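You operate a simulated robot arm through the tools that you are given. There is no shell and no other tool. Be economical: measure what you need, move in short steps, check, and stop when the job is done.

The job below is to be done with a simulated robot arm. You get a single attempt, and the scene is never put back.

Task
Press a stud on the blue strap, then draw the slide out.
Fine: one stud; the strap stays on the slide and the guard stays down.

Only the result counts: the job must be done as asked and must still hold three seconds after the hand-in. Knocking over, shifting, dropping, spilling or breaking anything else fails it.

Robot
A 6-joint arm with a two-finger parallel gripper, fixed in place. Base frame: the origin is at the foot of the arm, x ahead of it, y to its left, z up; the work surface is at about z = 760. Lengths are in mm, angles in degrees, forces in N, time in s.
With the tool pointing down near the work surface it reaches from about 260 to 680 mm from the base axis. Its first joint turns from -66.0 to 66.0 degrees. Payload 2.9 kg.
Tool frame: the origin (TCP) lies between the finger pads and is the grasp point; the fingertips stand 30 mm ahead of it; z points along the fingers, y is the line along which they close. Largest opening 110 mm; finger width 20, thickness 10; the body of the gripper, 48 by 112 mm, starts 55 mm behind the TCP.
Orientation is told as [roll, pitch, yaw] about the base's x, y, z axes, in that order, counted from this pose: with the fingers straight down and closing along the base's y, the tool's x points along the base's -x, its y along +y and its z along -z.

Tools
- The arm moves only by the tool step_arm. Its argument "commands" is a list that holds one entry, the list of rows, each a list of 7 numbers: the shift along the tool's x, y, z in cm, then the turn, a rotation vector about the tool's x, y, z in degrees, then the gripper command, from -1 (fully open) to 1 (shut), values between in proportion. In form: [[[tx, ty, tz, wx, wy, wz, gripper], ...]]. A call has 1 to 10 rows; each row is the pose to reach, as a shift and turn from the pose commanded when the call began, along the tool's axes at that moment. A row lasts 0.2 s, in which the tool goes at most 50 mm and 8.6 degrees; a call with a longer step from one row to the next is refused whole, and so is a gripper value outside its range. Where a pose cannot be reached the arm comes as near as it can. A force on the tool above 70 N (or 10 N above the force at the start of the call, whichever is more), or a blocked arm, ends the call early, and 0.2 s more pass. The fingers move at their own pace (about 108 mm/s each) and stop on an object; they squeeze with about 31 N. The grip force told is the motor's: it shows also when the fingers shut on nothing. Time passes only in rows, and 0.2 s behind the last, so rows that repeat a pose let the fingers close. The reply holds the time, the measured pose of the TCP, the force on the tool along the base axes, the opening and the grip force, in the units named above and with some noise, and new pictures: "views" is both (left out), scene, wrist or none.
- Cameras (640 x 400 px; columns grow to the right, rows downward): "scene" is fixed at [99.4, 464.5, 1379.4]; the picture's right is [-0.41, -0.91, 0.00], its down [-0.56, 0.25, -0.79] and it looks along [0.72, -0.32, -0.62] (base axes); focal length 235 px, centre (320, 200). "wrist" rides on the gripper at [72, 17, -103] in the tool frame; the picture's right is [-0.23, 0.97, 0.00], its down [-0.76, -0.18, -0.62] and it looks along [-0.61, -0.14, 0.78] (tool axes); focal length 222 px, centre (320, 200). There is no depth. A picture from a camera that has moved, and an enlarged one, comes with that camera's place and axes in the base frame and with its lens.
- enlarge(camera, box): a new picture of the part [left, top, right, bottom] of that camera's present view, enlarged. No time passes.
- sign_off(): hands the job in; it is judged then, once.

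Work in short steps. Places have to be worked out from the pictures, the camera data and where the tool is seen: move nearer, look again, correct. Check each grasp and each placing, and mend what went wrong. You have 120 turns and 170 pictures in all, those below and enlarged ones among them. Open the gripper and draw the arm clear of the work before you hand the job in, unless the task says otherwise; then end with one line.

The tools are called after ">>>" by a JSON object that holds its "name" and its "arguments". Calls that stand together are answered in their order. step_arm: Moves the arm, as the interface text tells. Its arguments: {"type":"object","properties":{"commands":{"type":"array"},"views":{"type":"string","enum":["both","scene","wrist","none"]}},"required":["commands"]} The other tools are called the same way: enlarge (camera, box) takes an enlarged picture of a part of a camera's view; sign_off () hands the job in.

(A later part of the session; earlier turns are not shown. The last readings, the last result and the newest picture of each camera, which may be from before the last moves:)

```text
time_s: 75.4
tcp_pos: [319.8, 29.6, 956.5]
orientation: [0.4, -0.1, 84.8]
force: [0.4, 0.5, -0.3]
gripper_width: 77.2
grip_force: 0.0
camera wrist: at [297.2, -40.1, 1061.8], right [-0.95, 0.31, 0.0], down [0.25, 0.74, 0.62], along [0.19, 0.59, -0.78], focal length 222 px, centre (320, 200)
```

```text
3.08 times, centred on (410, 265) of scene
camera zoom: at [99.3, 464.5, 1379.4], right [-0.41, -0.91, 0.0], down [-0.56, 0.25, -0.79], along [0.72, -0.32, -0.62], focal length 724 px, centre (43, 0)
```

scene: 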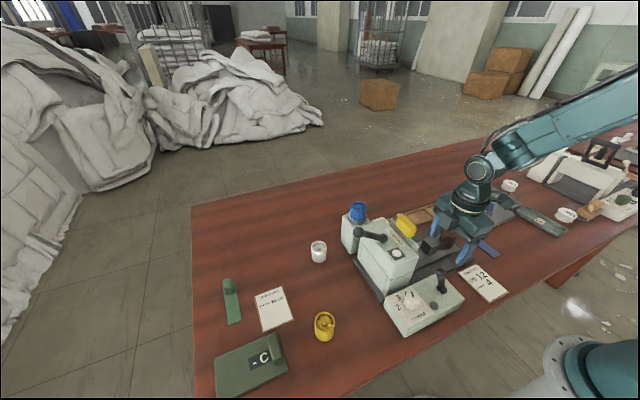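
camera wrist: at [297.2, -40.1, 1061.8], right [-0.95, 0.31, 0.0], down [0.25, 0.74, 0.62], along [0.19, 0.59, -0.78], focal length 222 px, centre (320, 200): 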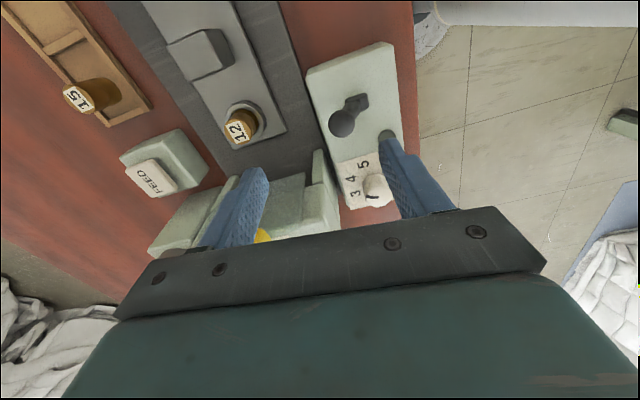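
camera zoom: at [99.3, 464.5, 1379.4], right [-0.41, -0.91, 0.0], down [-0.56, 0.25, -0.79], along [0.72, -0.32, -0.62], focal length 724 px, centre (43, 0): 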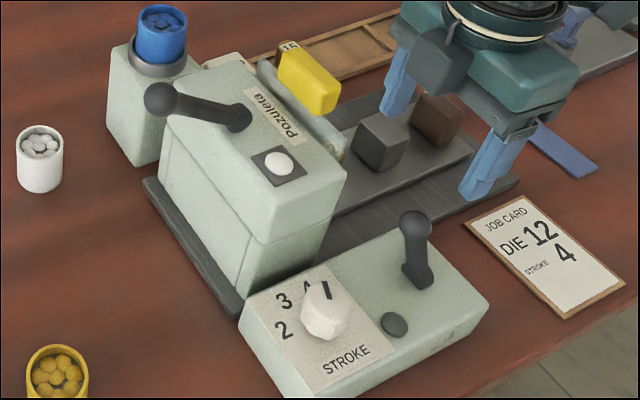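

Dial at 4, lever restored. Now the strap: I fly over to it keeping this yaw.

>>> {"name": "step_arm", "arguments": {"commands": [[[4.2, -1.5, 0, 0, 0, 0, -0.3], [8.5, -3, 0, 0, 0, 0, -0.3], [13, -4.7, 0, 0, 0, 0, -0.3], [17.5, -6.4, 0.5, 0, 0, 0, -0.3], [22, -8.1, 1, 0, 0, 0, -0.3], [26.5, -9.8, 2, 0, 0, 0, -0.3], [31.1, -11.4, 2.5, 0, 0, -5, -0.3], [31.1, -11.4, 2.5, 0, 0, -5, -0.3]]], "views": "none"}}

>>> {"name": "enlarge", "arguments": {"camera": "wrist", "box": [220, 40, 440, 220]}}

```text
time_s: 77.2
tcp_pos: [401.0, -286.2, 932.5]
orientation: [0.3, 0.0, 89.8]
force: [0.1, 0.1, 0.2]
gripper_width: 71.3
grip_force: 0.0
```

```text
2.22 times, centred on (330, 130) of wrist
camera zoom: at [385.2, -358.4, 1037.0], right [-0.97, 0.23, 0.01], down [0.18, 0.76, 0.62], along [0.14, 0.61, -0.78], focal length 494 px, centre (298, 356)
```

zoom: 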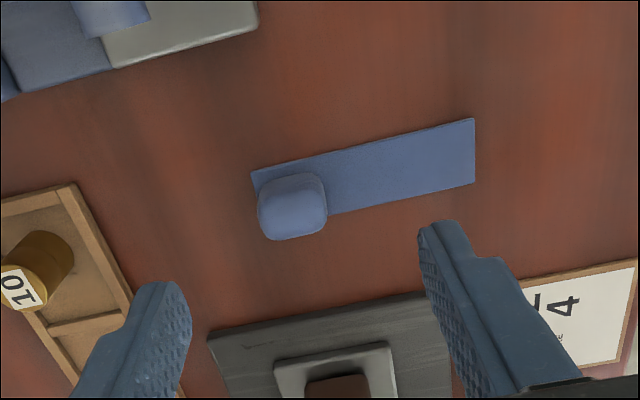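

The knob's centre is near (409.5, -259), top z≈786. I lower the fingers astride it to TCP z≈798.

>>> {"name": "step_arm", "arguments": {"commands": [[[-2.7, -0.85, 0, 0, 0, 0, -0.3], [-2.7, -0.85, 4.5, 0, 0, 0, -0.3], [-2.7, -0.85, 9, 0, 0, 0, -0.3], [-2.7, -0.85, 12.4, 0, 0, 0, -0.3], [-2.7, -0.85, 12.4, 0, 0, 0, -0.3]]], "views": "none"}}

>>> {"name": "enlarge", "arguments": {"camera": "wrist", "box": [220, 40, 440, 220]}}

```text
time_s: 78.4
tcp_pos: [411.2, -260.3, 808.9]
orientation: [0.2, 0.0, 89.9]
force: [-0.4, 0.1, 0.5]
gripper_width: 71.4
grip_force: 0.0
```

```text
2.22 times, centred on (330, 130) of wrist
camera zoom: at [394.3, -331.8, 913.1], right [-0.97, 0.23, 0.0], down [0.18, 0.76, 0.62], along [0.14, 0.61, -0.78], focal length 494 px, centre (298, 356)
```

zoom: 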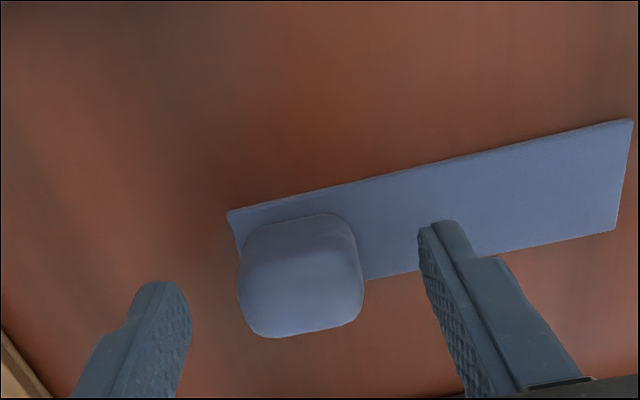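

>>> {"name": "step_arm", "arguments": {"commands": [[[-0.2, 0, 0.6, 0, 0, 0, -0.3], [-0.2, 0, 1.0, 0, 0, 0, -0.3], [-0.2, 0, 1.0, 0, 0, 0, 1], [-0.2, 0, 1.0, 0, 0, 0, 1], [-0.2, 0, 1.0, 0, 0, 0, 1], [-0.2, 0, 1.0, 0, 0, 0, 1]]], "views": "none"}}

>>> {"name": "enlarge", "arguments": {"camera": "wrist", "box": [220, 40, 440, 220]}}

```text
time_s: 79.8
tcp_pos: [409.2, -257.6, 798.1]
orientation: [0.3, 0.0, 89.7]
force: [0.8, 0.1, -0.3]
gripper_width: 35.2
grip_force: 31.2
```

```text
2.22 times, centred on (330, 130) of wrist
camera zoom: at [393.3, -330.0, 902.2], right [-0.97, 0.23, 0.01], down [0.18, 0.76, 0.62], along [0.14, 0.61, -0.78], focal length 494 px, centre (298, 356)
```

zoom: 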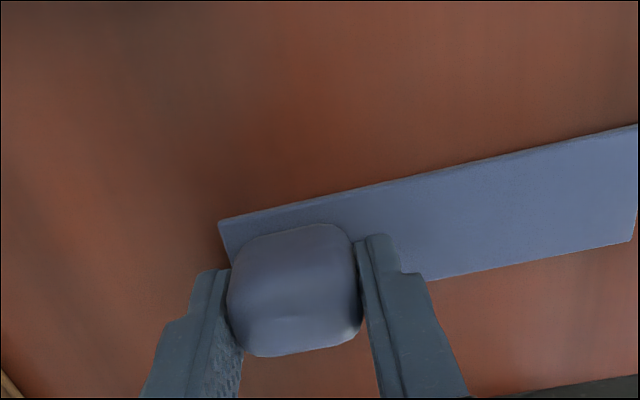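

The strap is held by its knob (35 mm). I lift it, check the hold and turn the tool toward yaw 0 so the tail points to +y.

>>> {"name": "step_arm", "arguments": {"commands": [[[0, 0, -1.5, 0, 0, 0, 1], [0, 0, -5, 0, 0, 0, 1], [0, 0, -9, 0, 0, 0, 1], [0, 0, -13, 0, 0, 0, 1], [0, 0, -15, 0, 0, 6, 1], [0, 0, -15, 0, 0, 14, 1], [0, 0, -15, 0, 0, 22, 1], [0, 0, -15, 0, 0, 30, 1], [0, 0, -15, 0, 0, 38, 1], [0, 0, -15, 0, 0, 46, 1]]], "views": "none"}}

>>> {"name": "step_arm", "arguments": {"commands": [[[0, 0, 0, 0, 0, 8, 1], [0, 0, 0, 0, 0, 16, 1], [0, 0, 0, 0, 0, 24, 1], [0, 0, 0, 0, 0, 32, 1], [0, 0, 0, 0, 0, 40, 1], [0, 0, 0, 0, 0, 44, 1], [0, 0, 0, 0, 0, 44, 1]]]}}

```text
time_s: 82.0
tcp_pos: [410.9, -257.5, 947.0]
orientation: [0.3, 0.2, 43.7]
force: [0.2, -0.2, 0.0]
gripper_width: 34.8
grip_force: 30.9
```

```text
time_s: 83.6
tcp_pos: [411.3, -257.5, 947.3]
orientation: [-0.1, 0.3, -0.3]
force: [-0.1, 0.5, -1.7]
gripper_width: 35.0
grip_force: 31.1
camera wrist: at [339.4, -240.5, 1052.4], right [0.23, 0.97, 0.0], down [0.76, -0.18, 0.62], along [0.6, -0.14, -0.79], focal length 222 px, centre (320, 200)
```

scene: 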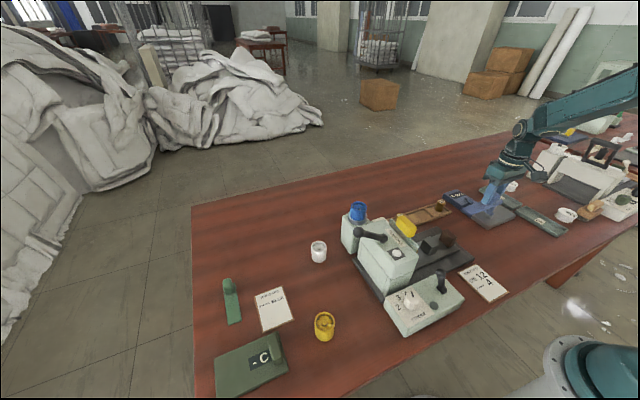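
wrist: 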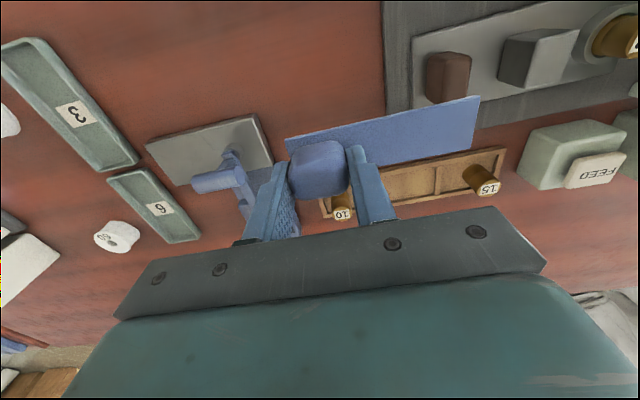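

The strap hangs level with its tail toward +y. I carry it over the slide and lower to about 1.5 cm above the block and die.

>>> {"name": "step_arm", "arguments": {"commands": [[[0, 4.2, 0, 0, 0, 0, 1], [0, 8.4, 0, 0, 0, 0, 1], [0, 12.6, 0, 0, 0, 0, 1], [0, 16.8, 0, 0, 0, 0, 1], [0.1, 20.5, 0, 0, 0, 0, 1], [0.1, 20.9, 3, 0, 0, 0, 1], [0.1, 20.9, 6, 0, 0, 0, 1], [0.1, 20.9, 6.5, 0, 0, 0, 1], [0.1, 20.9, 6.5, 0, 0, 0, 1]]]}}

>>> {"name": "enlarge", "arguments": {"camera": "scene", "box": [370, 190, 490, 290]}}

>>> {"name": "enlarge", "arguments": {"camera": "wrist", "box": [220, 60, 480, 240]}}

```text
time_s: 85.6
tcp_pos: [410.1, -49.4, 881.3]
orientation: [0.0, 0.3, -0.2]
force: [-0.8, -0.1, -0.6]
gripper_width: 35.3
grip_force: 30.6
camera wrist: at [338.1, -32.0, 986.1], right [0.23, 0.97, 0.0], down [0.76, -0.18, 0.62], along [0.6, -0.14, -0.79], focal length 222 px, centre (320, 200)
```

scene: 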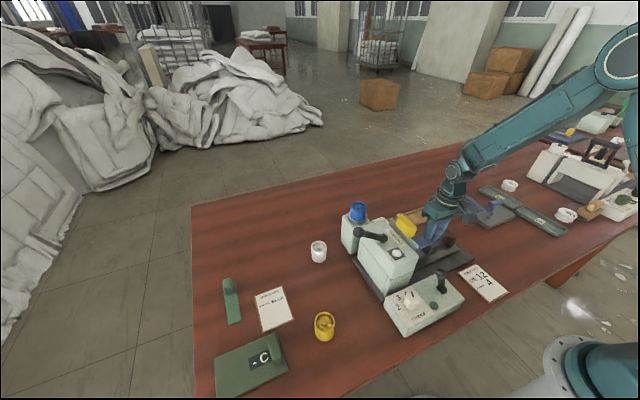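
wrist: 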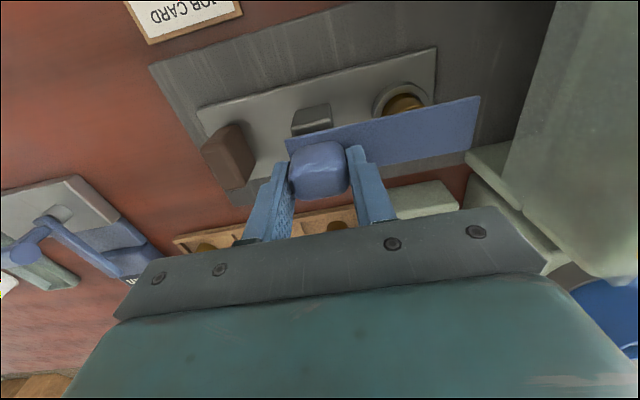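

```text
4.00 times, centred on (430, 240) of scene
camera zoom: at [99.4, 464.5, 1379.4], right [-0.41, -0.91, 0.0], down [-0.56, 0.25, -0.79], along [0.72, -0.32, -0.62], focal length 941 px, centre (-120, 40)
```

zoom: 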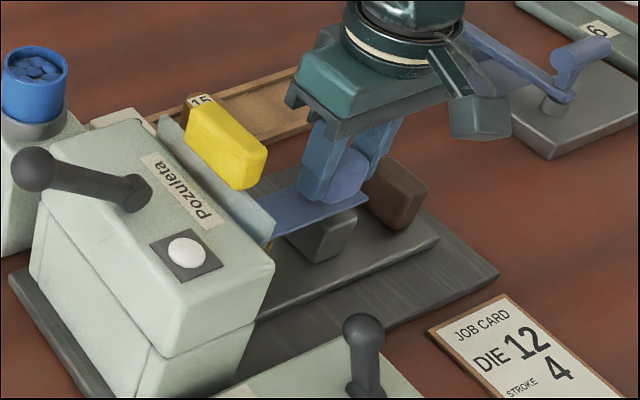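

```text
2.22 times, centred on (350, 150) of wrist
camera zoom: at [338.1, -32.0, 986.1], right [0.23, 0.97, 0.0], down [0.76, -0.18, 0.62], along [0.6, -0.14, -0.79], focal length 494 px, centre (253, 311)
```

zoom: 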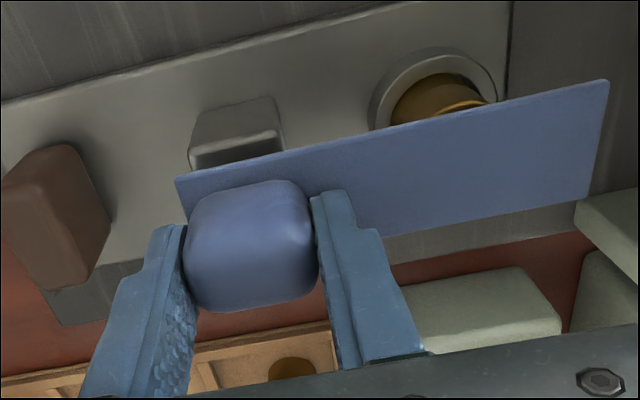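

The strap edge (x≈392) lines up with the block edge, its knob is over the block and its tail extends past the die. I lower it gently to contact.

>>> {"name": "step_arm", "arguments": {"commands": [[[0, 0, 0.5, 0, 0, 0, 1], [0, 0, 0.9, 0, 0, 0, 1], [0, 0, 1.2, 0, 0, 0, 1], [0, 0, 1.4, 0, 0, 0, 1], [0, 0, 1.4, 0, 0, 0, 1]]], "views": "none"}}

>>> {"name": "enlarge", "arguments": {"camera": "scene", "box": [390, 200, 470, 270]}}

>>> {"name": "enlarge", "arguments": {"camera": "wrist", "box": [220, 60, 480, 240]}}

```text
time_s: 86.8
tcp_pos: [410.6, -49.5, 867.6]
orientation: [0.0, 0.3, -0.2]
force: [1.1, 0.0, -1.4]
gripper_width: 35.1
grip_force: 31.2
```

```text
5.71 times, centred on (430, 235) of scene
camera zoom: at [99.4, 464.5, 1379.4], right [-0.41, -0.91, 0.0], down [-0.56, 0.25, -0.79], along [0.72, -0.32, -0.62], focal length 1344 px, centre (-309, 0)
```

zoom: 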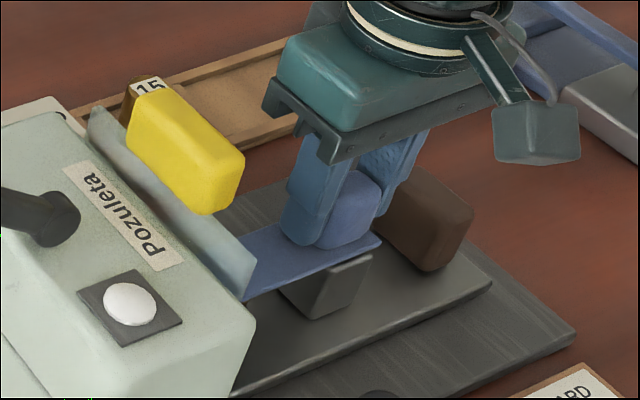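

```text
2.22 times, centred on (350, 150) of wrist
camera zoom: at [338.3, -31.9, 973.5], right [0.23, 0.97, 0.0], down [0.76, -0.18, 0.62], along [0.6, -0.14, -0.79], focal length 494 px, centre (253, 311)
```

zoom: 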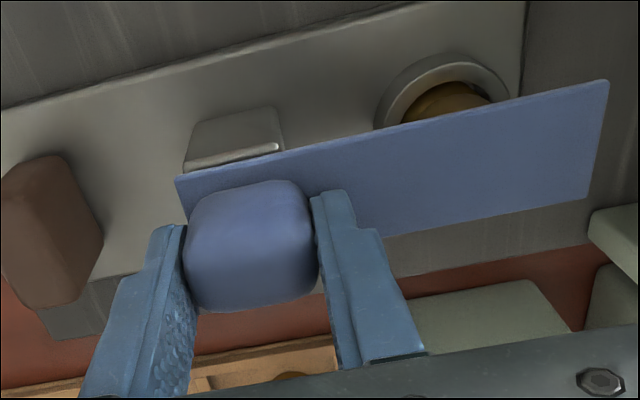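

>>> {"name": "step_arm", "arguments": {"commands": [[[0, 0, 0.2, 0, 0, 0, 1], [0, 0, 0.35, 0, 0, 0, 1], [0, 0, 0.35, 0, 0, 0, 1]]], "views": "none"}}

```text
time_s: 87.6
tcp_pos: [409.9, -50.1, 864.8]
orientation: [0.1, 0.3, -0.2]
force: [0.0, -0.1, 0.7]
gripper_width: 34.6
grip_force: 31.1
```

>>> {"name": "step_arm", "arguments": {"commands": [[[0, 0, 0.15, 0, 0, 0, 1], [0, 0, 0.3, 0, 0, 0, 1], [0, 0, 0.3, 0, 0, 0, 1]]], "views": "none"}}

>>> {"name": "enlarge", "arguments": {"camera": "wrist", "box": [220, 60, 480, 240]}}

```text
time_s: 88.4
tcp_pos: [409.9, -50.5, 864.3]
orientation: [-0.1, 0.2, -0.2]
force: [-11.5, -1.6, 41.9]
gripper_width: 35.0
grip_force: 31.1
```

```text
2.22 times, centred on (350, 150) of wrist
camera zoom: at [338.0, -32.1, 968.0], right [0.23, 0.97, 0.0], down [0.76, -0.18, 0.62], along [0.6, -0.14, -0.78], focal length 494 px, centre (253, 311)
```

zoom: 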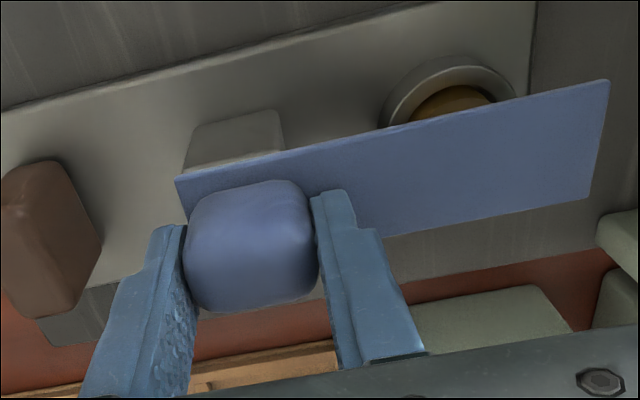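

Contact made. I ease up 1.5 mm, open just enough to clear the knob, and rise.

>>> {"name": "step_arm", "arguments": {"commands": [[[0, 0, -0.15, 0, 0, 0, 1], [0, 0, -0.15, 0, 0, 0, 0.3], [0, 0, -0.15, 0, 0, 0, 0.05], [0, 0, -0.15, 0, 0, 0, 0.05], [0, 0, -2, 0, 0, 0, 0.05], [0, 0, -5, 0, 0, 0, 0.05], [0, 0, -9, 0, 0, 0, 0.05], [0, 0, -9, 0, 0, 0, 0.05]]]}}

>>> {"name": "enlarge", "arguments": {"camera": "scene", "box": [380, 200, 480, 280]}}

>>> {"name": "enlarge", "arguments": {"camera": "wrist", "box": [220, 40, 480, 220]}}

```text
time_s: 90.2
tcp_pos: [408.8, -46.8, 951.5]
orientation: [-0.1, 0.4, -0.2]
force: [0.4, 0.0, -0.2]
gripper_width: 52.4
grip_force: 0.0
camera wrist: at [337.9, -29.0, 1057.2], right [0.23, 0.97, 0.0], down [0.76, -0.18, 0.62], along [0.6, -0.14, -0.79], focal length 222 px, centre (320, 200)
```

scene: 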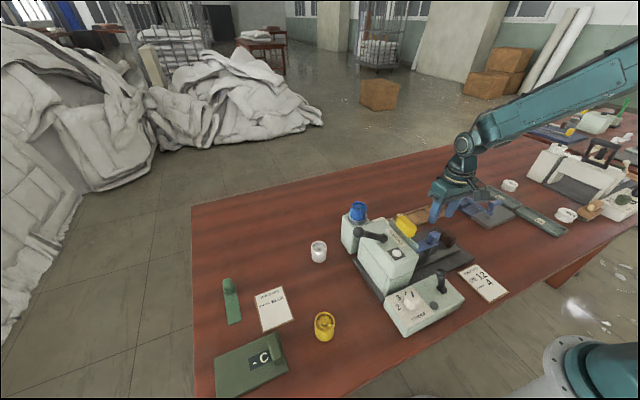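
wrist: 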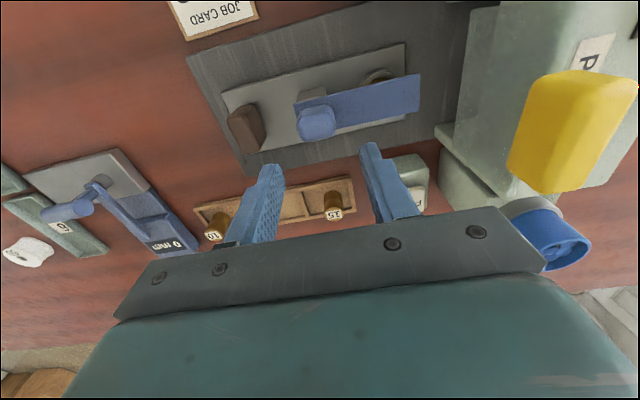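

```text
5.00 times, centred on (430, 240) of scene
camera zoom: at [99.3, 464.5, 1379.4], right [-0.41, -0.91, 0.0], down [-0.56, 0.25, -0.79], along [0.72, -0.32, -0.62], focal length 1176 px, centre (-230, 0)
```

zoom: 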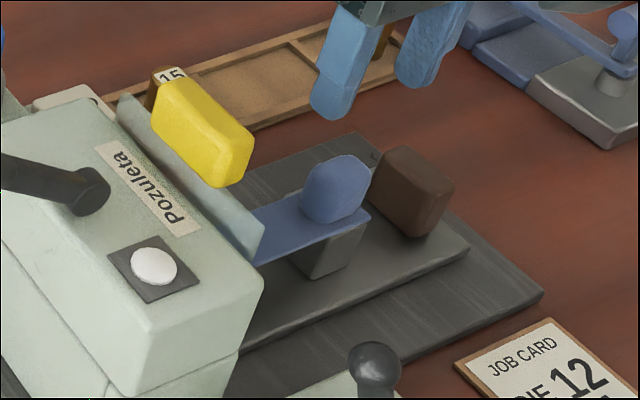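

```text
2.22 times, centred on (350, 130) of wrist
camera zoom: at [337.9, -29.0, 1057.2], right [0.23, 0.97, 0.0], down [0.76, -0.18, 0.62], along [0.6, -0.14, -0.79], focal length 494 px, centre (253, 356)
```

zoom: 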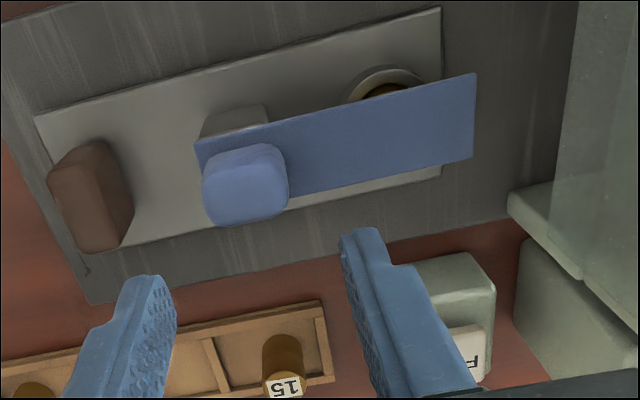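

The strap lies level on block and die. I now go to the brown slide handle (about (409.5, -133), top z≈822) to grip it.

>>> {"name": "step_arm", "arguments": {"commands": [[[0, -4.3, 0, 0, 0, 0, -0.25], [0, -8.6, 0, 0, 0, 0, -0.25], [0, -8.6, 4, 0, 0, 0, -0.25], [0, -8.6, 8, 0, 0, 0, -0.25], [0, -8.6, 10.5, 0, 0, 0, -0.25], [0, -8.6, 10.5, 0, 0, 0, -0.25]]], "views": "wrist"}}

>>> {"name": "enlarge", "arguments": {"camera": "scene", "box": [380, 200, 480, 280]}}

```text
time_s: 91.6
tcp_pos: [409.8, -132.0, 845.8]
orientation: [0.0, 0.3, -0.2]
force: [-0.1, -0.8, 0.2]
gripper_width: 68.9
grip_force: 0.0
camera wrist: at [337.9, -115.5, 951.1], right [0.23, 0.97, 0.0], down [0.76, -0.18, 0.62], along [0.6, -0.14, -0.79], focal length 222 px, centre (320, 200)
```

wrist: 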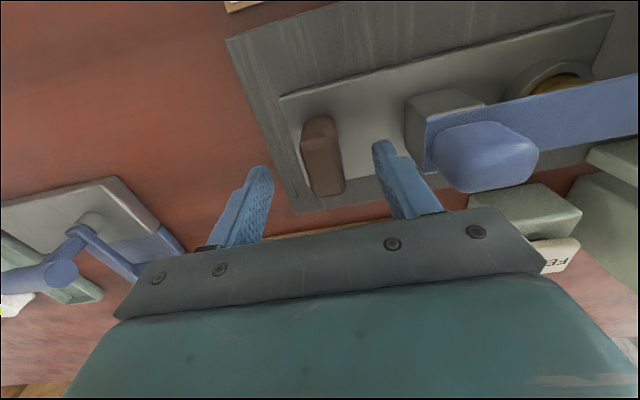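

```text
5.00 times, centred on (430, 240) of scene
camera zoom: at [99.4, 464.5, 1379.4], right [-0.41, -0.91, 0.0], down [-0.56, 0.25, -0.79], along [0.72, -0.32, -0.62], focal length 1176 px, centre (-230, 0)
```

zoom: 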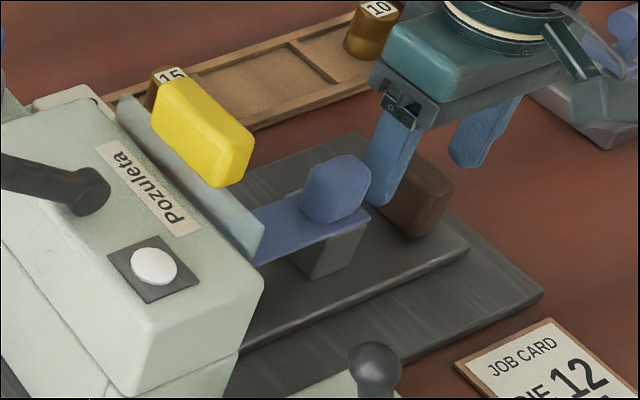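

>>> {"name": "step_arm", "arguments": {"commands": [[[0, 0, 1, 0, 0, 0, -0.25], [0, 0, 1.8, 0, 0, 0, -0.25], [0, 0, 1.8, 0, 0, 0, 1], [0, 0, 1.8, 0, 0, 0, 1], [0, 0, 1.8, 0, 0, 0, 1]]], "views": "wrist"}}

```text
time_s: 92.8
tcp_pos: [409.1, -129.8, 828.7]
orientation: [0.5, 0.3, 0.2]
force: [0.0, 34.7, 5.6]
gripper_width: 24.0
grip_force: 45.2
camera wrist: at [336.1, -114.4, 933.4], right [0.22, 0.97, 0.01], down [0.77, -0.18, 0.62], along [0.6, -0.13, -0.79], focal length 222 px, centre (320, 200)
```

wrist: 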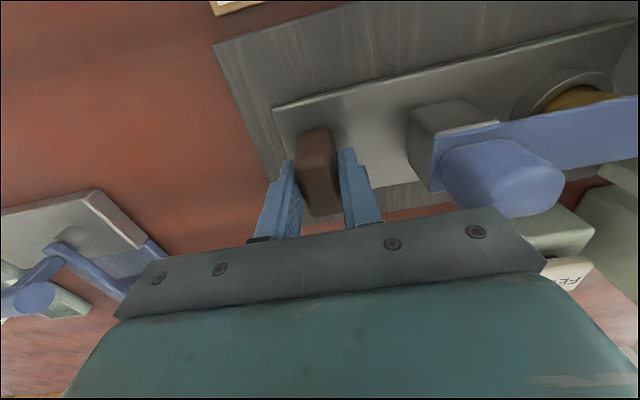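

The handle is gripped. I push the slide in slowly, watching the force.

>>> {"name": "step_arm", "arguments": {"commands": [[[0, 0.4, 0, 0, 0, 0, 1], [0, 0.9, 0, 0, 0, 0, 1], [0, 1.4, 0, 0, 0, 0, 1], [0, 1.9, 0, 0, 0, 0, 1], [0, 2.4, 0, 0, 0, 0, 1], [0, 2.9, 0, 0, 0, 0, 1], [0, 3.4, 0, 0, 0, 0, 1], [0, 3.9, 0, 0, 0, 0, 1], [0, 4.4, 0, 0, 0, 0, 1], [0, 4.9, 0, 0, 0, 0, 1]]], "views": "wrist"}}

>>> {"name": "enlarge", "arguments": {"camera": "scene", "box": [360, 190, 480, 290]}}

```text
time_s: 95.0
tcp_pos: [407.9, -86.1, 829.4]
orientation: [0.1, 0.5, -0.1]
force: [-20.8, -2.3, 14.3]
gripper_width: 24.0
grip_force: 44.8
camera wrist: at [336.6, -68.1, 933.7], right [0.23, 0.97, 0.0], down [0.77, -0.18, 0.62], along [0.6, -0.14, -0.79], focal length 222 px, centre (320, 200)
```

wrist: 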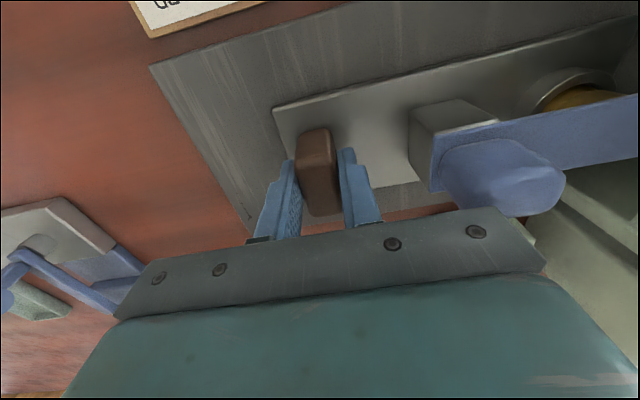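

```text
4.00 times, centred on (420, 240) of scene
camera zoom: at [98.8, 464.5, 1379.5], right [-0.41, -0.91, 0.0], down [-0.56, 0.25, -0.79], along [0.72, -0.32, -0.62], focal length 941 px, centre (-80, 40)
```

zoom: 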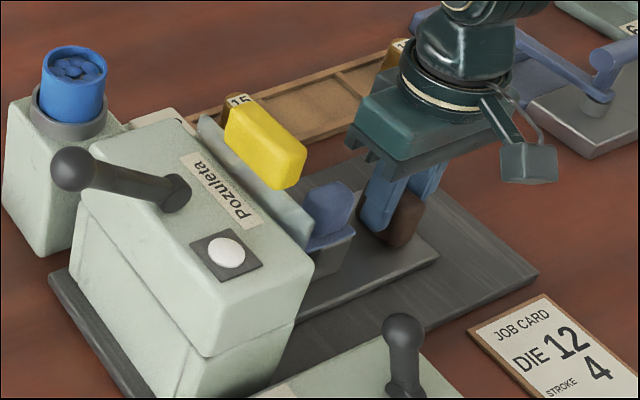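

The slide moves freely and the strap rides along. I go on until it stops.

>>> {"name": "step_arm", "arguments": {"commands": [[[0, 0.5, 0, 0, 0, 0, 1], [0, 1, 0, 0, 0, 0, 1], [0, 1.5, 0, 0, 0, 0, 1], [0, 2, 0, 0, 0, 0, 1], [0, 2.5, 0, 0, 0, 0, 1], [0, 3, 0, 0, 0, 0, 1], [0, 3.5, 0, 0, 0, 0, 1], [0, 4, 0, 0, 0, 0, 1], [0, 4.4, 0, 0, 0, 0, 1], [0, 4.4, 0, 0, 0, 0, 1]]], "views": "wrist"}}

>>> {"name": "enlarge", "arguments": {"camera": "scene", "box": [360, 190, 480, 290]}}

```text
time_s: 97.2
tcp_pos: [408.5, -41.9, 828.6]
orientation: [0.1, 0.8, -0.2]
force: [-20.9, -3.1, 7.3]
gripper_width: 24.1
grip_force: 44.7
camera wrist: at [337.1, -23.8, 933.8], right [0.23, 0.97, 0.0], down [0.77, -0.18, 0.61], along [0.6, -0.14, -0.79], focal length 222 px, centre (320, 200)
```

wrist: 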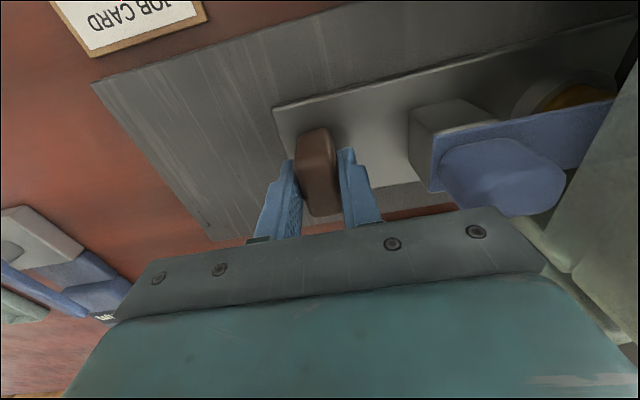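

```text
4.00 times, centred on (420, 240) of scene
camera zoom: at [98.8, 464.5, 1379.5], right [-0.41, -0.91, 0.0], down [-0.56, 0.25, -0.79], along [0.72, -0.32, -0.62], focal length 941 px, centre (-80, 40)
```

zoom: 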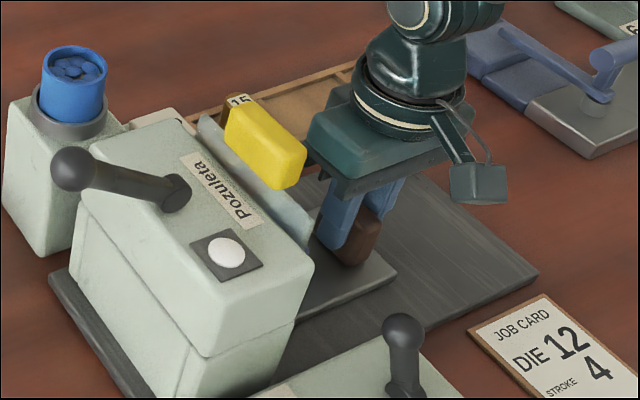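

Still free. I continue in smaller steps until I feel the stop.

>>> {"name": "step_arm", "arguments": {"commands": [[[0, 0.3, 0, 0, 0, 0, 1], [0, 0.6, 0, 0, 0, 0, 1], [0, 0.9, 0, 0, 0, 0, 1], [0, 1.2, 0, 0, 0, 0, 1], [0, 1.5, 0, 0, 0, 0, 1], [0, 1.8, 0, 0, 0, 0, 1], [0, 2.1, 0, 0, 0, 0, 1], [0, 2.1, 0, 0, 0, 0, 1]]], "views": "wrist"}}

>>> {"name": "enlarge", "arguments": {"camera": "scene", "box": [360, 190, 480, 290]}}

```text
time_s: 99.0
tcp_pos: [409.0, -29.3, 828.3]
orientation: [-1.0, 0.4, -1.1]
force: [-6.8, -53.3, -33.3]
gripper_width: 24.5
grip_force: 45.0
camera wrist: at [337.0, -9.6, 933.0], right [0.24, 0.97, -0.02], down [0.76, -0.18, 0.62], along [0.6, -0.17, -0.78], focal length 222 px, centre (320, 200)
```

wrist: 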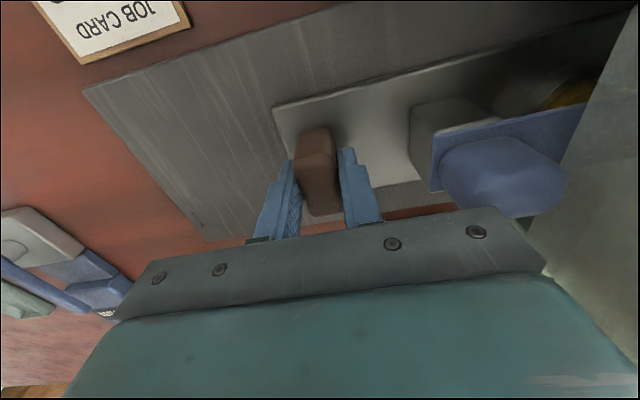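

```text
4.00 times, centred on (420, 240) of scene
camera zoom: at [99.7, 463.3, 1379.9], right [-0.41, -0.91, 0.0], down [-0.56, 0.25, -0.79], along [0.72, -0.32, -0.62], focal length 941 px, centre (-80, 40)
```

zoom: 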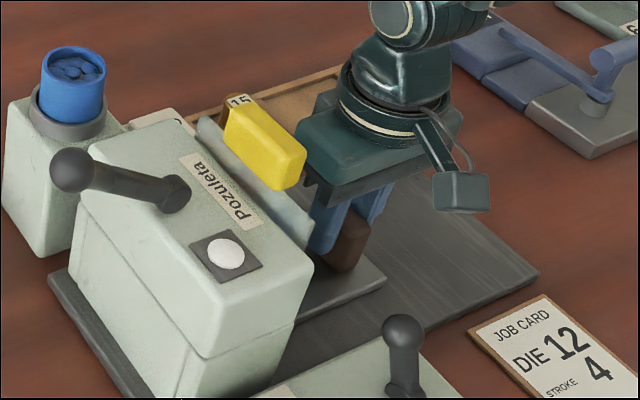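

The slide hit its stop after 100 mm of travel. I relax the push, open, and go up.

>>> {"name": "step_arm", "arguments": {"commands": [[[0, -0.5, 0, 0, 0, 0, 1], [0, -0.5, 0, 0, 0, 0, 0.3], [0, -0.6, 0, 0, 0, 0, 0.05], [0, -0.6, 0, 0, 0, 0, 0.05], [0, -0.6, -4, 0, 0, 0, 0.05], [0, -3.5, -7, 0, 0, 0, 0.05], [0, -7.5, -9, 0, 0, 0, 0.05], [0, -7.5, -9, 0, 0, 0, 0.05]]]}}

>>> {"name": "enlarge", "arguments": {"camera": "scene", "box": [360, 190, 480, 290]}}

>>> {"name": "enlarge", "arguments": {"camera": "wrist", "box": [300, 0, 640, 240]}}

```text
time_s: 100.8
tcp_pos: [409.9, -93.6, 918.0]
orientation: [0.0, 0.2, -0.1]
force: [-0.5, 0.3, -0.4]
gripper_width: 52.0
grip_force: 0.2
camera wrist: at [337.5, -76.9, 1023.1], right [0.23, 0.97, 0.0], down [0.76, -0.18, 0.62], along [0.6, -0.14, -0.79], focal length 222 px, centre (320, 200)
```

scene: 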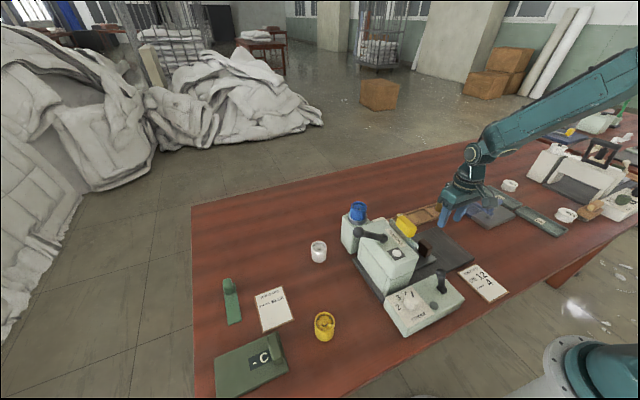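
wrist: 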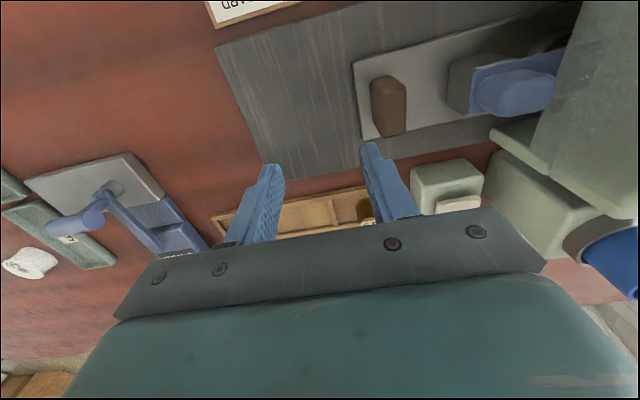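

```text
4.00 times, centred on (420, 240) of scene
camera zoom: at [99.4, 464.5, 1379.4], right [-0.41, -0.91, 0.0], down [-0.56, 0.25, -0.79], along [0.72, -0.32, -0.62], focal length 941 px, centre (-80, 40)
```

zoom: 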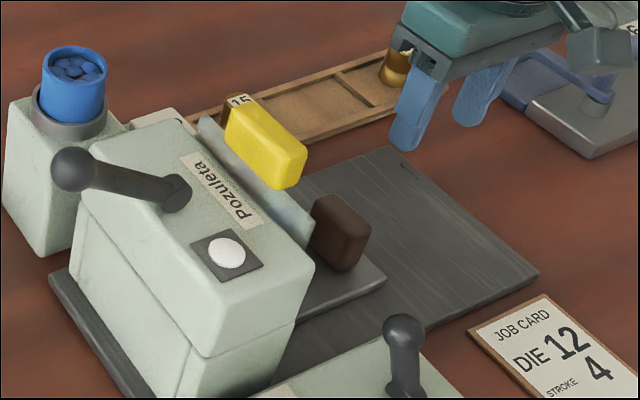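

```text
1.67 times, centred on (470, 120) of wrist
camera zoom: at [337.5, -76.9, 1023.1], right [0.23, 0.97, 0.0], down [0.76, -0.18, 0.62], along [0.6, -0.14, -0.79], focal length 370 px, centre (70, 333)
```

zoom: 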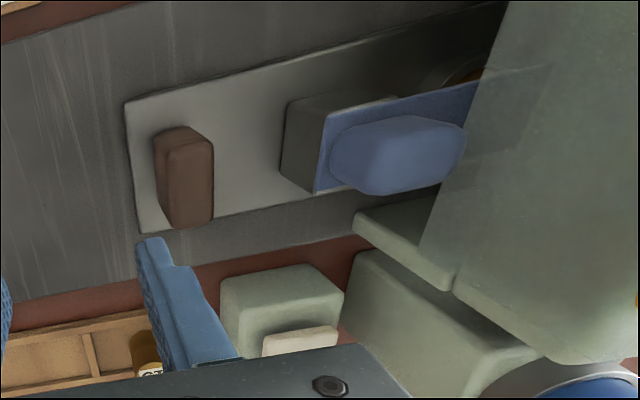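

The slide is in, with the strap's knob just outside the glass. Now the guard: I go above the yellow handle (about (414, 80), top z≈950) with closed fingers.

>>> {"name": "step_arm", "arguments": {"commands": [[[0, 0, -4.5, 0, 0, 0, 1], [0, 2, -8.5, 0, 0, 0, 1], [0, 6, -9.5, 0, 0, 0, 1], [-0.2, 10.5, -9.5, 0, 0, 0, 1], [-0.4, 15, -9.5, 0, 0, 0, 1], [-0.4, 17.3, -9.5, 0, 0, 0, 1], [-0.4, 17.3, -9.5, 0, 0, 0, 1]]]}}

>>> {"name": "enlarge", "arguments": {"camera": "scene", "box": [340, 150, 460, 250]}}

```text
time_s: 102.4
tcp_pos: [412.8, 76.3, 1013.3]
orientation: [0.0, 0.3, -0.2]
force: [0.0, -0.4, -0.4]
gripper_width: 0.0
grip_force: 30.6
camera wrist: at [341.4, 95.3, 1117.9], right [0.23, 0.97, 0.0], down [0.76, -0.18, 0.62], along [0.6, -0.14, -0.79], focal length 222 px, centre (320, 200)
```

scene: 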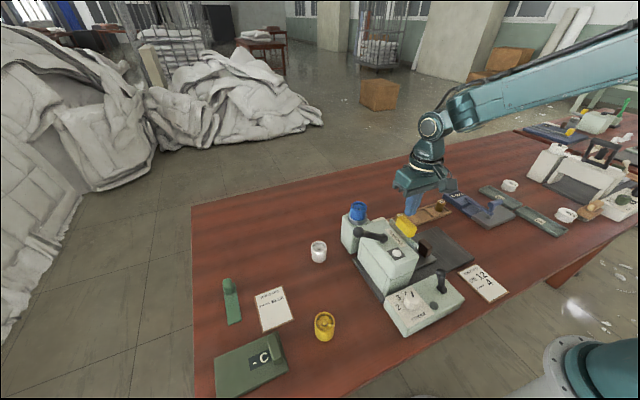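
wrist: 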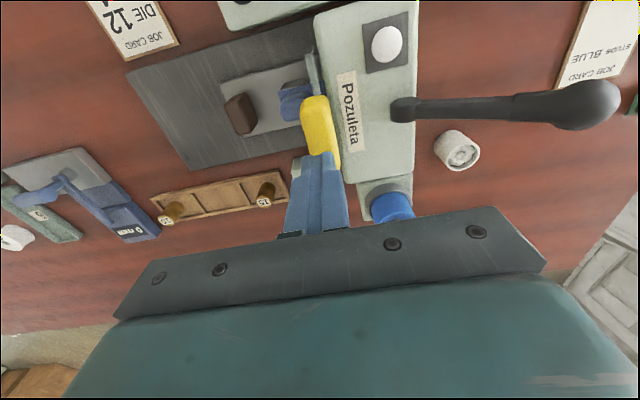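

```text
4.00 times, centred on (400, 200) of scene
camera zoom: at [99.3, 464.6, 1379.4], right [-0.41, -0.91, 0.0], down [-0.56, 0.25, -0.79], along [0.72, -0.32, -0.62], focal length 941 px, centre (0, 200)
```

zoom: 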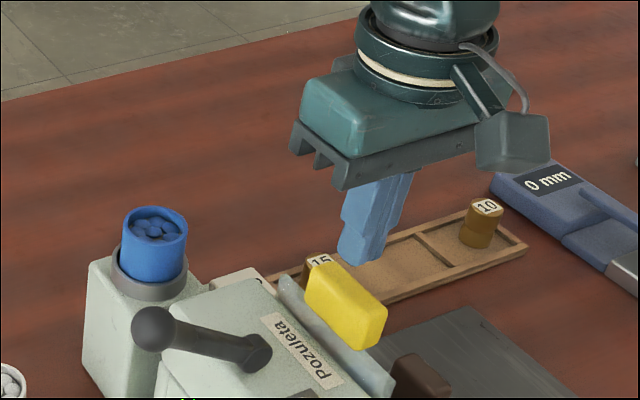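

The tip is about 30 mm above the handle. I shift 4 mm and lower in small steps onto it.

>>> {"name": "step_arm", "arguments": {"commands": [[[0.4, 0.4, 1, 0, 0, 0, 1], [0.4, 0.4, 2.2, 0, 0, 0, 1], [0.4, 0.4, 3.0, 0, 0, 0, 1], [0.4, 0.4, 3.5, 0, 0, 0, 1], [0.4, 0.4, 4.0, 0, 0, 0, 1], [0.4, 0.4, 4.5, 0, 0, 0, 1], [0.4, 0.4, 5, 0, 0, 0, 1], [0.4, 0.4, 5, 0, 0, 0, 1]]], "views": "wrist"}}

>>> {"name": "enlarge", "arguments": {"camera": "scene", "box": [360, 170, 480, 270]}}

```text
time_s: 103.2
tcp_pos: [408.2, 80.7, 991.8]
orientation: [0.1, 0.0, -0.1]
force: [-9.3, -1.9, 13.6]
gripper_width: 0.0
grip_force: 31.1
stopped in row 4: the force on the tool passed its limit (the readings are from after the stop); the commanded pose is now the measured one
camera wrist: at [337.3, 98.2, 1096.5], right [0.23, 0.97, 0.0], down [0.76, -0.18, 0.62], along [0.61, -0.14, -0.78], focal length 222 px, centre (320, 200)
```

wrist: 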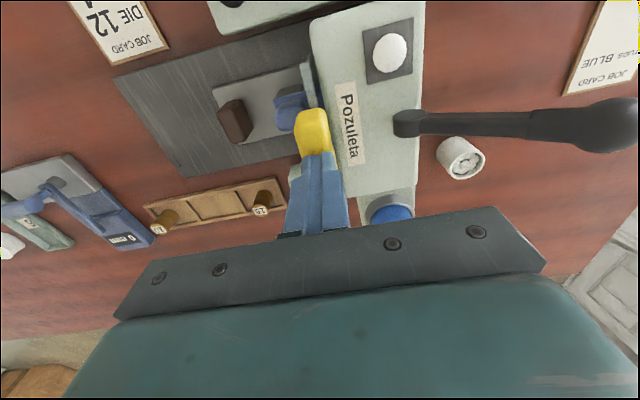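

```text
4.00 times, centred on (420, 220) of scene
camera zoom: at [98.9, 464.4, 1379.5], right [-0.41, -0.91, 0.0], down [-0.56, 0.25, -0.79], along [0.72, -0.32, -0.62], focal length 941 px, centre (-80, 120)
```

zoom: 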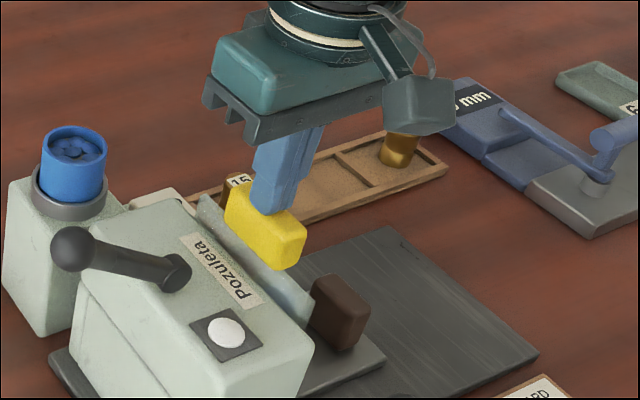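

In contact at tip z≈962. I press more slowly, 2 mm per row.

>>> {"name": "step_arm", "arguments": {"commands": [[[0, 0, 0.2, 0, 0, 0, 1], [0, 0, 0.4, 0, 0, 0, 1], [0, 0, 0.6, 0, 0, 0, 1], [0, 0, 0.8, 0, 0, 0, 1], [0, 0, 1.0, 0, 0, 0, 1], [0, 0, 1.2, 0, 0, 0, 1], [0, 0, 1.4, 0, 0, 0, 1], [0, 0, 1.6, 0, 0, 0, 1], [0, 0, 1.8, 0, 0, 0, 1]]], "views": "wrist"}}

>>> {"name": "enlarge", "arguments": {"camera": "scene", "box": [360, 170, 480, 270]}}

```text
time_s: 104.0
tcp_pos: [409.9, 80.4, 991.3]
orientation: [0.1, -0.4, -0.1]
force: [-8.7, -1.9, 12.7]
gripper_width: 0.0
grip_force: 31.2
stopped in row 3: the force on the tool passed its limit (the readings are from after the stop); the commanded pose is now the measured one
camera wrist: at [336.9, 98.0, 1096.2], right [0.23, 0.97, 0.0], down [0.76, -0.18, 0.63], along [0.61, -0.14, -0.78], focal length 222 px, centre (320, 200)
```

wrist: 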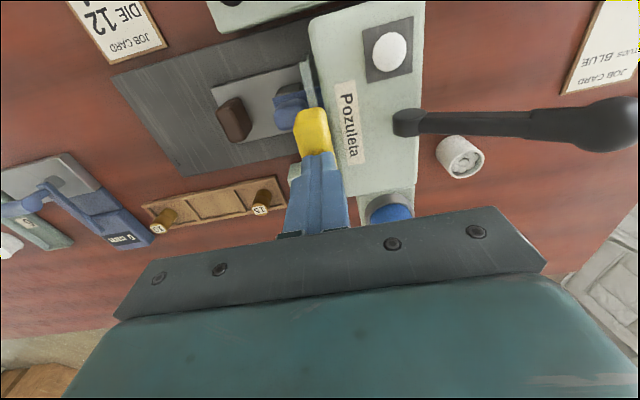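

```text
4.00 times, centred on (420, 220) of scene
camera zoom: at [99.0, 464.5, 1379.5], right [-0.41, -0.91, 0.0], down [-0.56, 0.25, -0.79], along [0.72, -0.32, -0.62], focal length 941 px, centre (-80, 120)
```

zoom: 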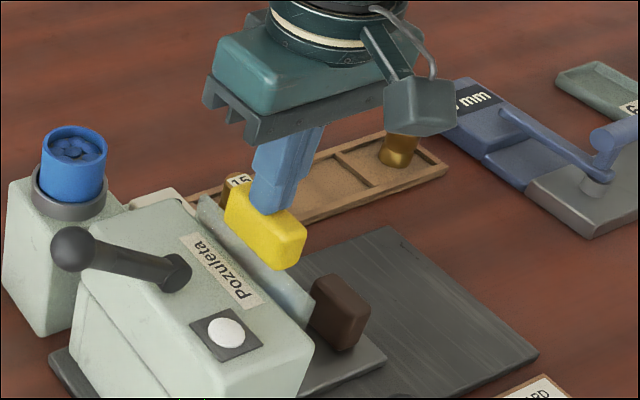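

The handle does not move at all under 70 N, and the glass edge (z≈855) already sits just above the strap. So the guard is already down and I leave it alone. Next is the FEED key, which I place at about (542, 43, 831).

>>> {"name": "step_arm", "arguments": {"commands": [[[0, 0, -4, 0, 0, 0, 1], [-4, -1.2, -4, 0, 0, 0, 1], [-8, -2.4, -4, 0, 0, 0, 1], [-12, -3.5, -4, 0, 0, 0, 1], [-13.2, -3.7, 0, 0, 0, 0, 1], [-13.2, -3.7, 4, 0, 0, 0, 1], [-13.2, -3.7, 8, 0, 0, 0, 1], [-13.2, -3.7, 10, 0, 0, 0, 1], [-13.2, -3.7, 10, 0, 0, 0, 1]]]}}

>>> {"name": "enlarge", "arguments": {"camera": "wrist", "box": [220, 60, 440, 240]}}

>>> {"name": "enlarge", "arguments": {"camera": "scene", "box": [340, 150, 460, 250]}}

```text
time_s: 106.0
tcp_pos: [543.5, 41.0, 892.5]
orientation: [0.2, -0.3, -0.1]
force: [0.2, -0.4, -0.4]
gripper_width: 0.1
grip_force: 30.6
camera wrist: at [470.2, 57.9, 997.2], right [0.23, 0.97, 0.01], down [0.76, -0.18, 0.63], along [0.61, -0.14, -0.78], focal length 222 px, centre (320, 200)
```

scene: 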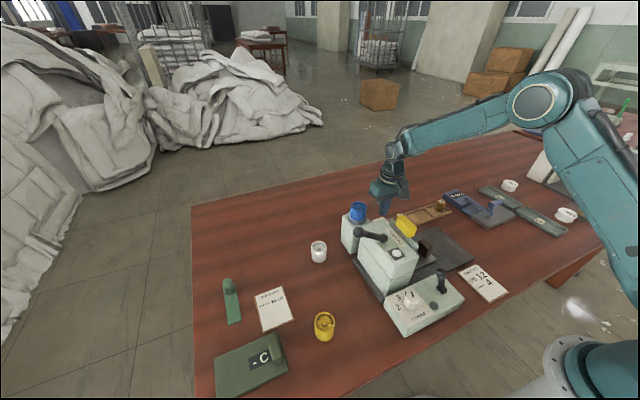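
wrist: 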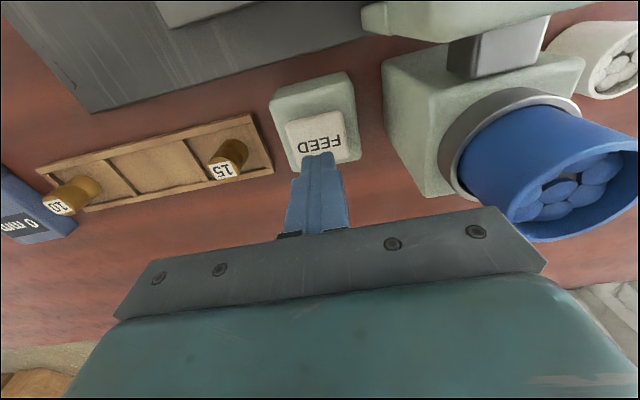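

```text
2.22 times, centred on (330, 150) of wrist
camera zoom: at [470.2, 57.9, 997.2], right [0.23, 0.97, 0.01], down [0.76, -0.18, 0.63], along [0.61, -0.14, -0.78], focal length 494 px, centre (298, 311)
```

zoom: 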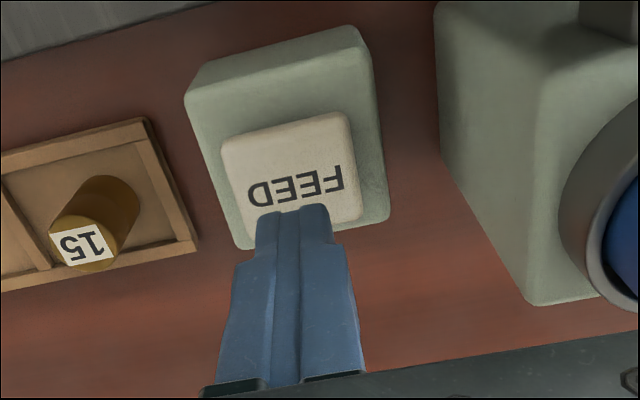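

```text
4.00 times, centred on (400, 200) of scene
camera zoom: at [99.4, 464.5, 1379.4], right [-0.41, -0.91, 0.0], down [-0.56, 0.25, -0.79], along [0.72, -0.32, -0.62], focal length 941 px, centre (0, 200)
```

zoom: 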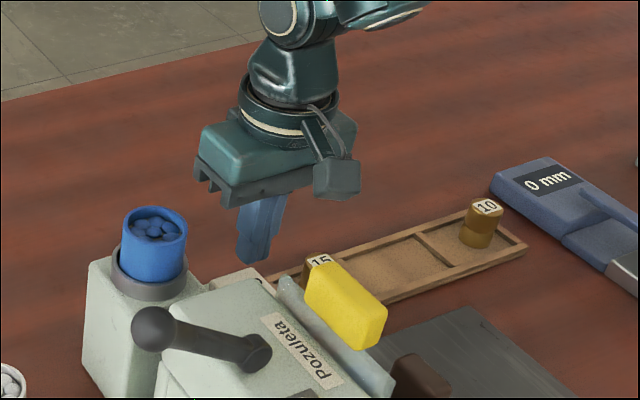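

The tile's centre is below the fingertips at about (541, 40). I go down slowly and press it once.

>>> {"name": "step_arm", "arguments": {"commands": [[[0.15, -0.1, 1.0, 0, 0, 0, 1], [0.15, -0.1, 2.0, 0, 0, 0, 1], [0.15, -0.1, 2.4, 0, 0, 0, 1], [0.15, -0.1, 2.4, 0, 0, 0, 1]]], "views": "none"}}

>>> {"name": "enlarge", "arguments": {"camera": "wrist", "box": [220, 60, 440, 240]}}

```text
time_s: 107.0
tcp_pos: [540.9, 41.1, 868.9]
orientation: [0.2, -0.5, -0.1]
force: [-0.6, 0.4, 0.5]
gripper_width: 0.0
grip_force: 30.6
```

```text
2.22 times, centred on (330, 150) of wrist
camera zoom: at [468.4, 58.1, 973.0], right [0.23, 0.97, 0.0], down [0.76, -0.18, 0.63], along [0.61, -0.14, -0.78], focal length 494 px, centre (298, 311)
```

zoom: 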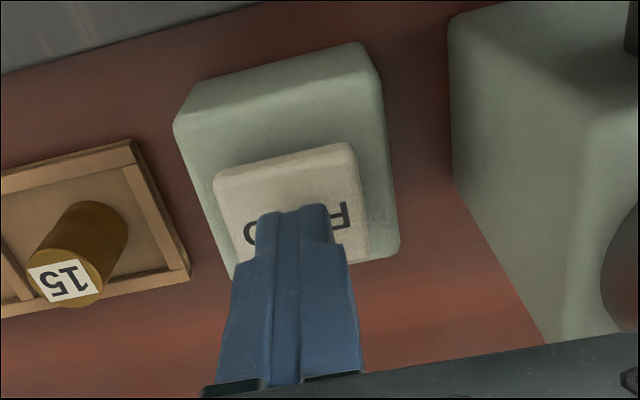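

>>> {"name": "step_arm", "arguments": {"commands": [[[0, 0, 0.3, 0, 0, 0, 1], [0, 0, 0.6, 0, 0, 0, 1], [0, 0, 0.9, 0, 0, 0, 1], [0, 0, 1.1, 0, 0, 0, 1]]], "views": "none"}}

>>> {"name": "enlarge", "arguments": {"camera": "wrist", "box": [220, 60, 440, 240]}}

```text
time_s: 108.0
tcp_pos: [541.4, 42.5, 857.6]
orientation: [0.2, -0.5, -0.1]
force: [1.1, -0.2, 1.5]
gripper_width: 0.2
grip_force: 31.1
```

```text
2.22 times, centred on (330, 150) of wrist
camera zoom: at [468.0, 59.8, 961.8], right [0.23, 0.97, 0.01], down [0.76, -0.18, 0.63], along [0.61, -0.14, -0.78], focal length 494 px, centre (298, 311)
```

zoom: 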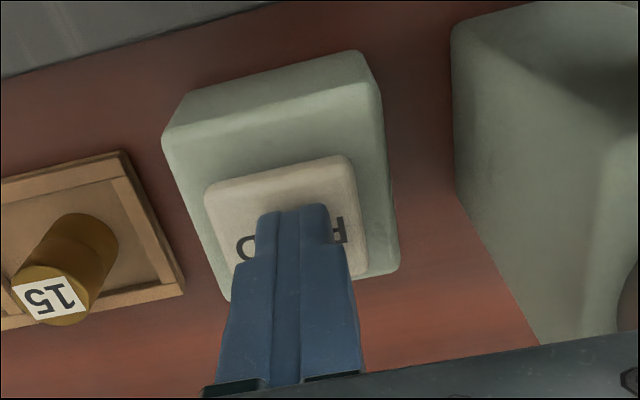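

>>> {"name": "step_arm", "arguments": {"commands": [[[0, 0, 0.2, 0, 0, 0, 1], [0, 0, 0.4, 0, 0, 0, 1], [0, 0, 0.6, 0, 0, 0, 1], [0, 0, 0.8, 0, 0, 0, 1]]], "views": "none"}}

>>> {"name": "enlarge", "arguments": {"camera": "wrist", "box": [220, 60, 440, 240]}}

```text
time_s: 109.0
tcp_pos: [540.8, 42.4, 850.5]
orientation: [0.2, -0.3, -0.2]
force: [-14.9, 0.1, 26.8]
gripper_width: 0.1
grip_force: 30.9
```

```text
2.22 times, centred on (330, 150) of wrist
camera zoom: at [468.1, 59.9, 954.9], right [0.23, 0.97, 0.01], down [0.76, -0.18, 0.63], along [0.61, -0.14, -0.78], focal length 494 px, centre (298, 311)
```

zoom: 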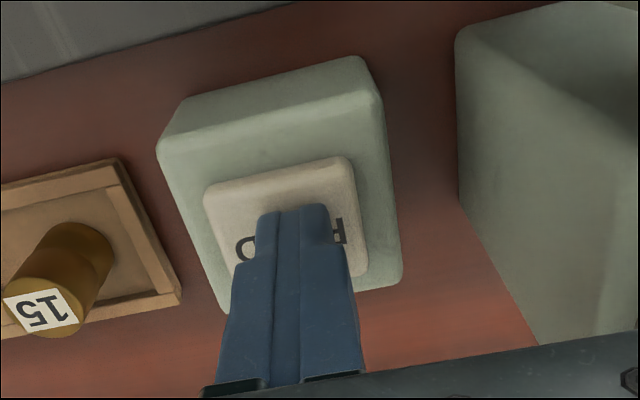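

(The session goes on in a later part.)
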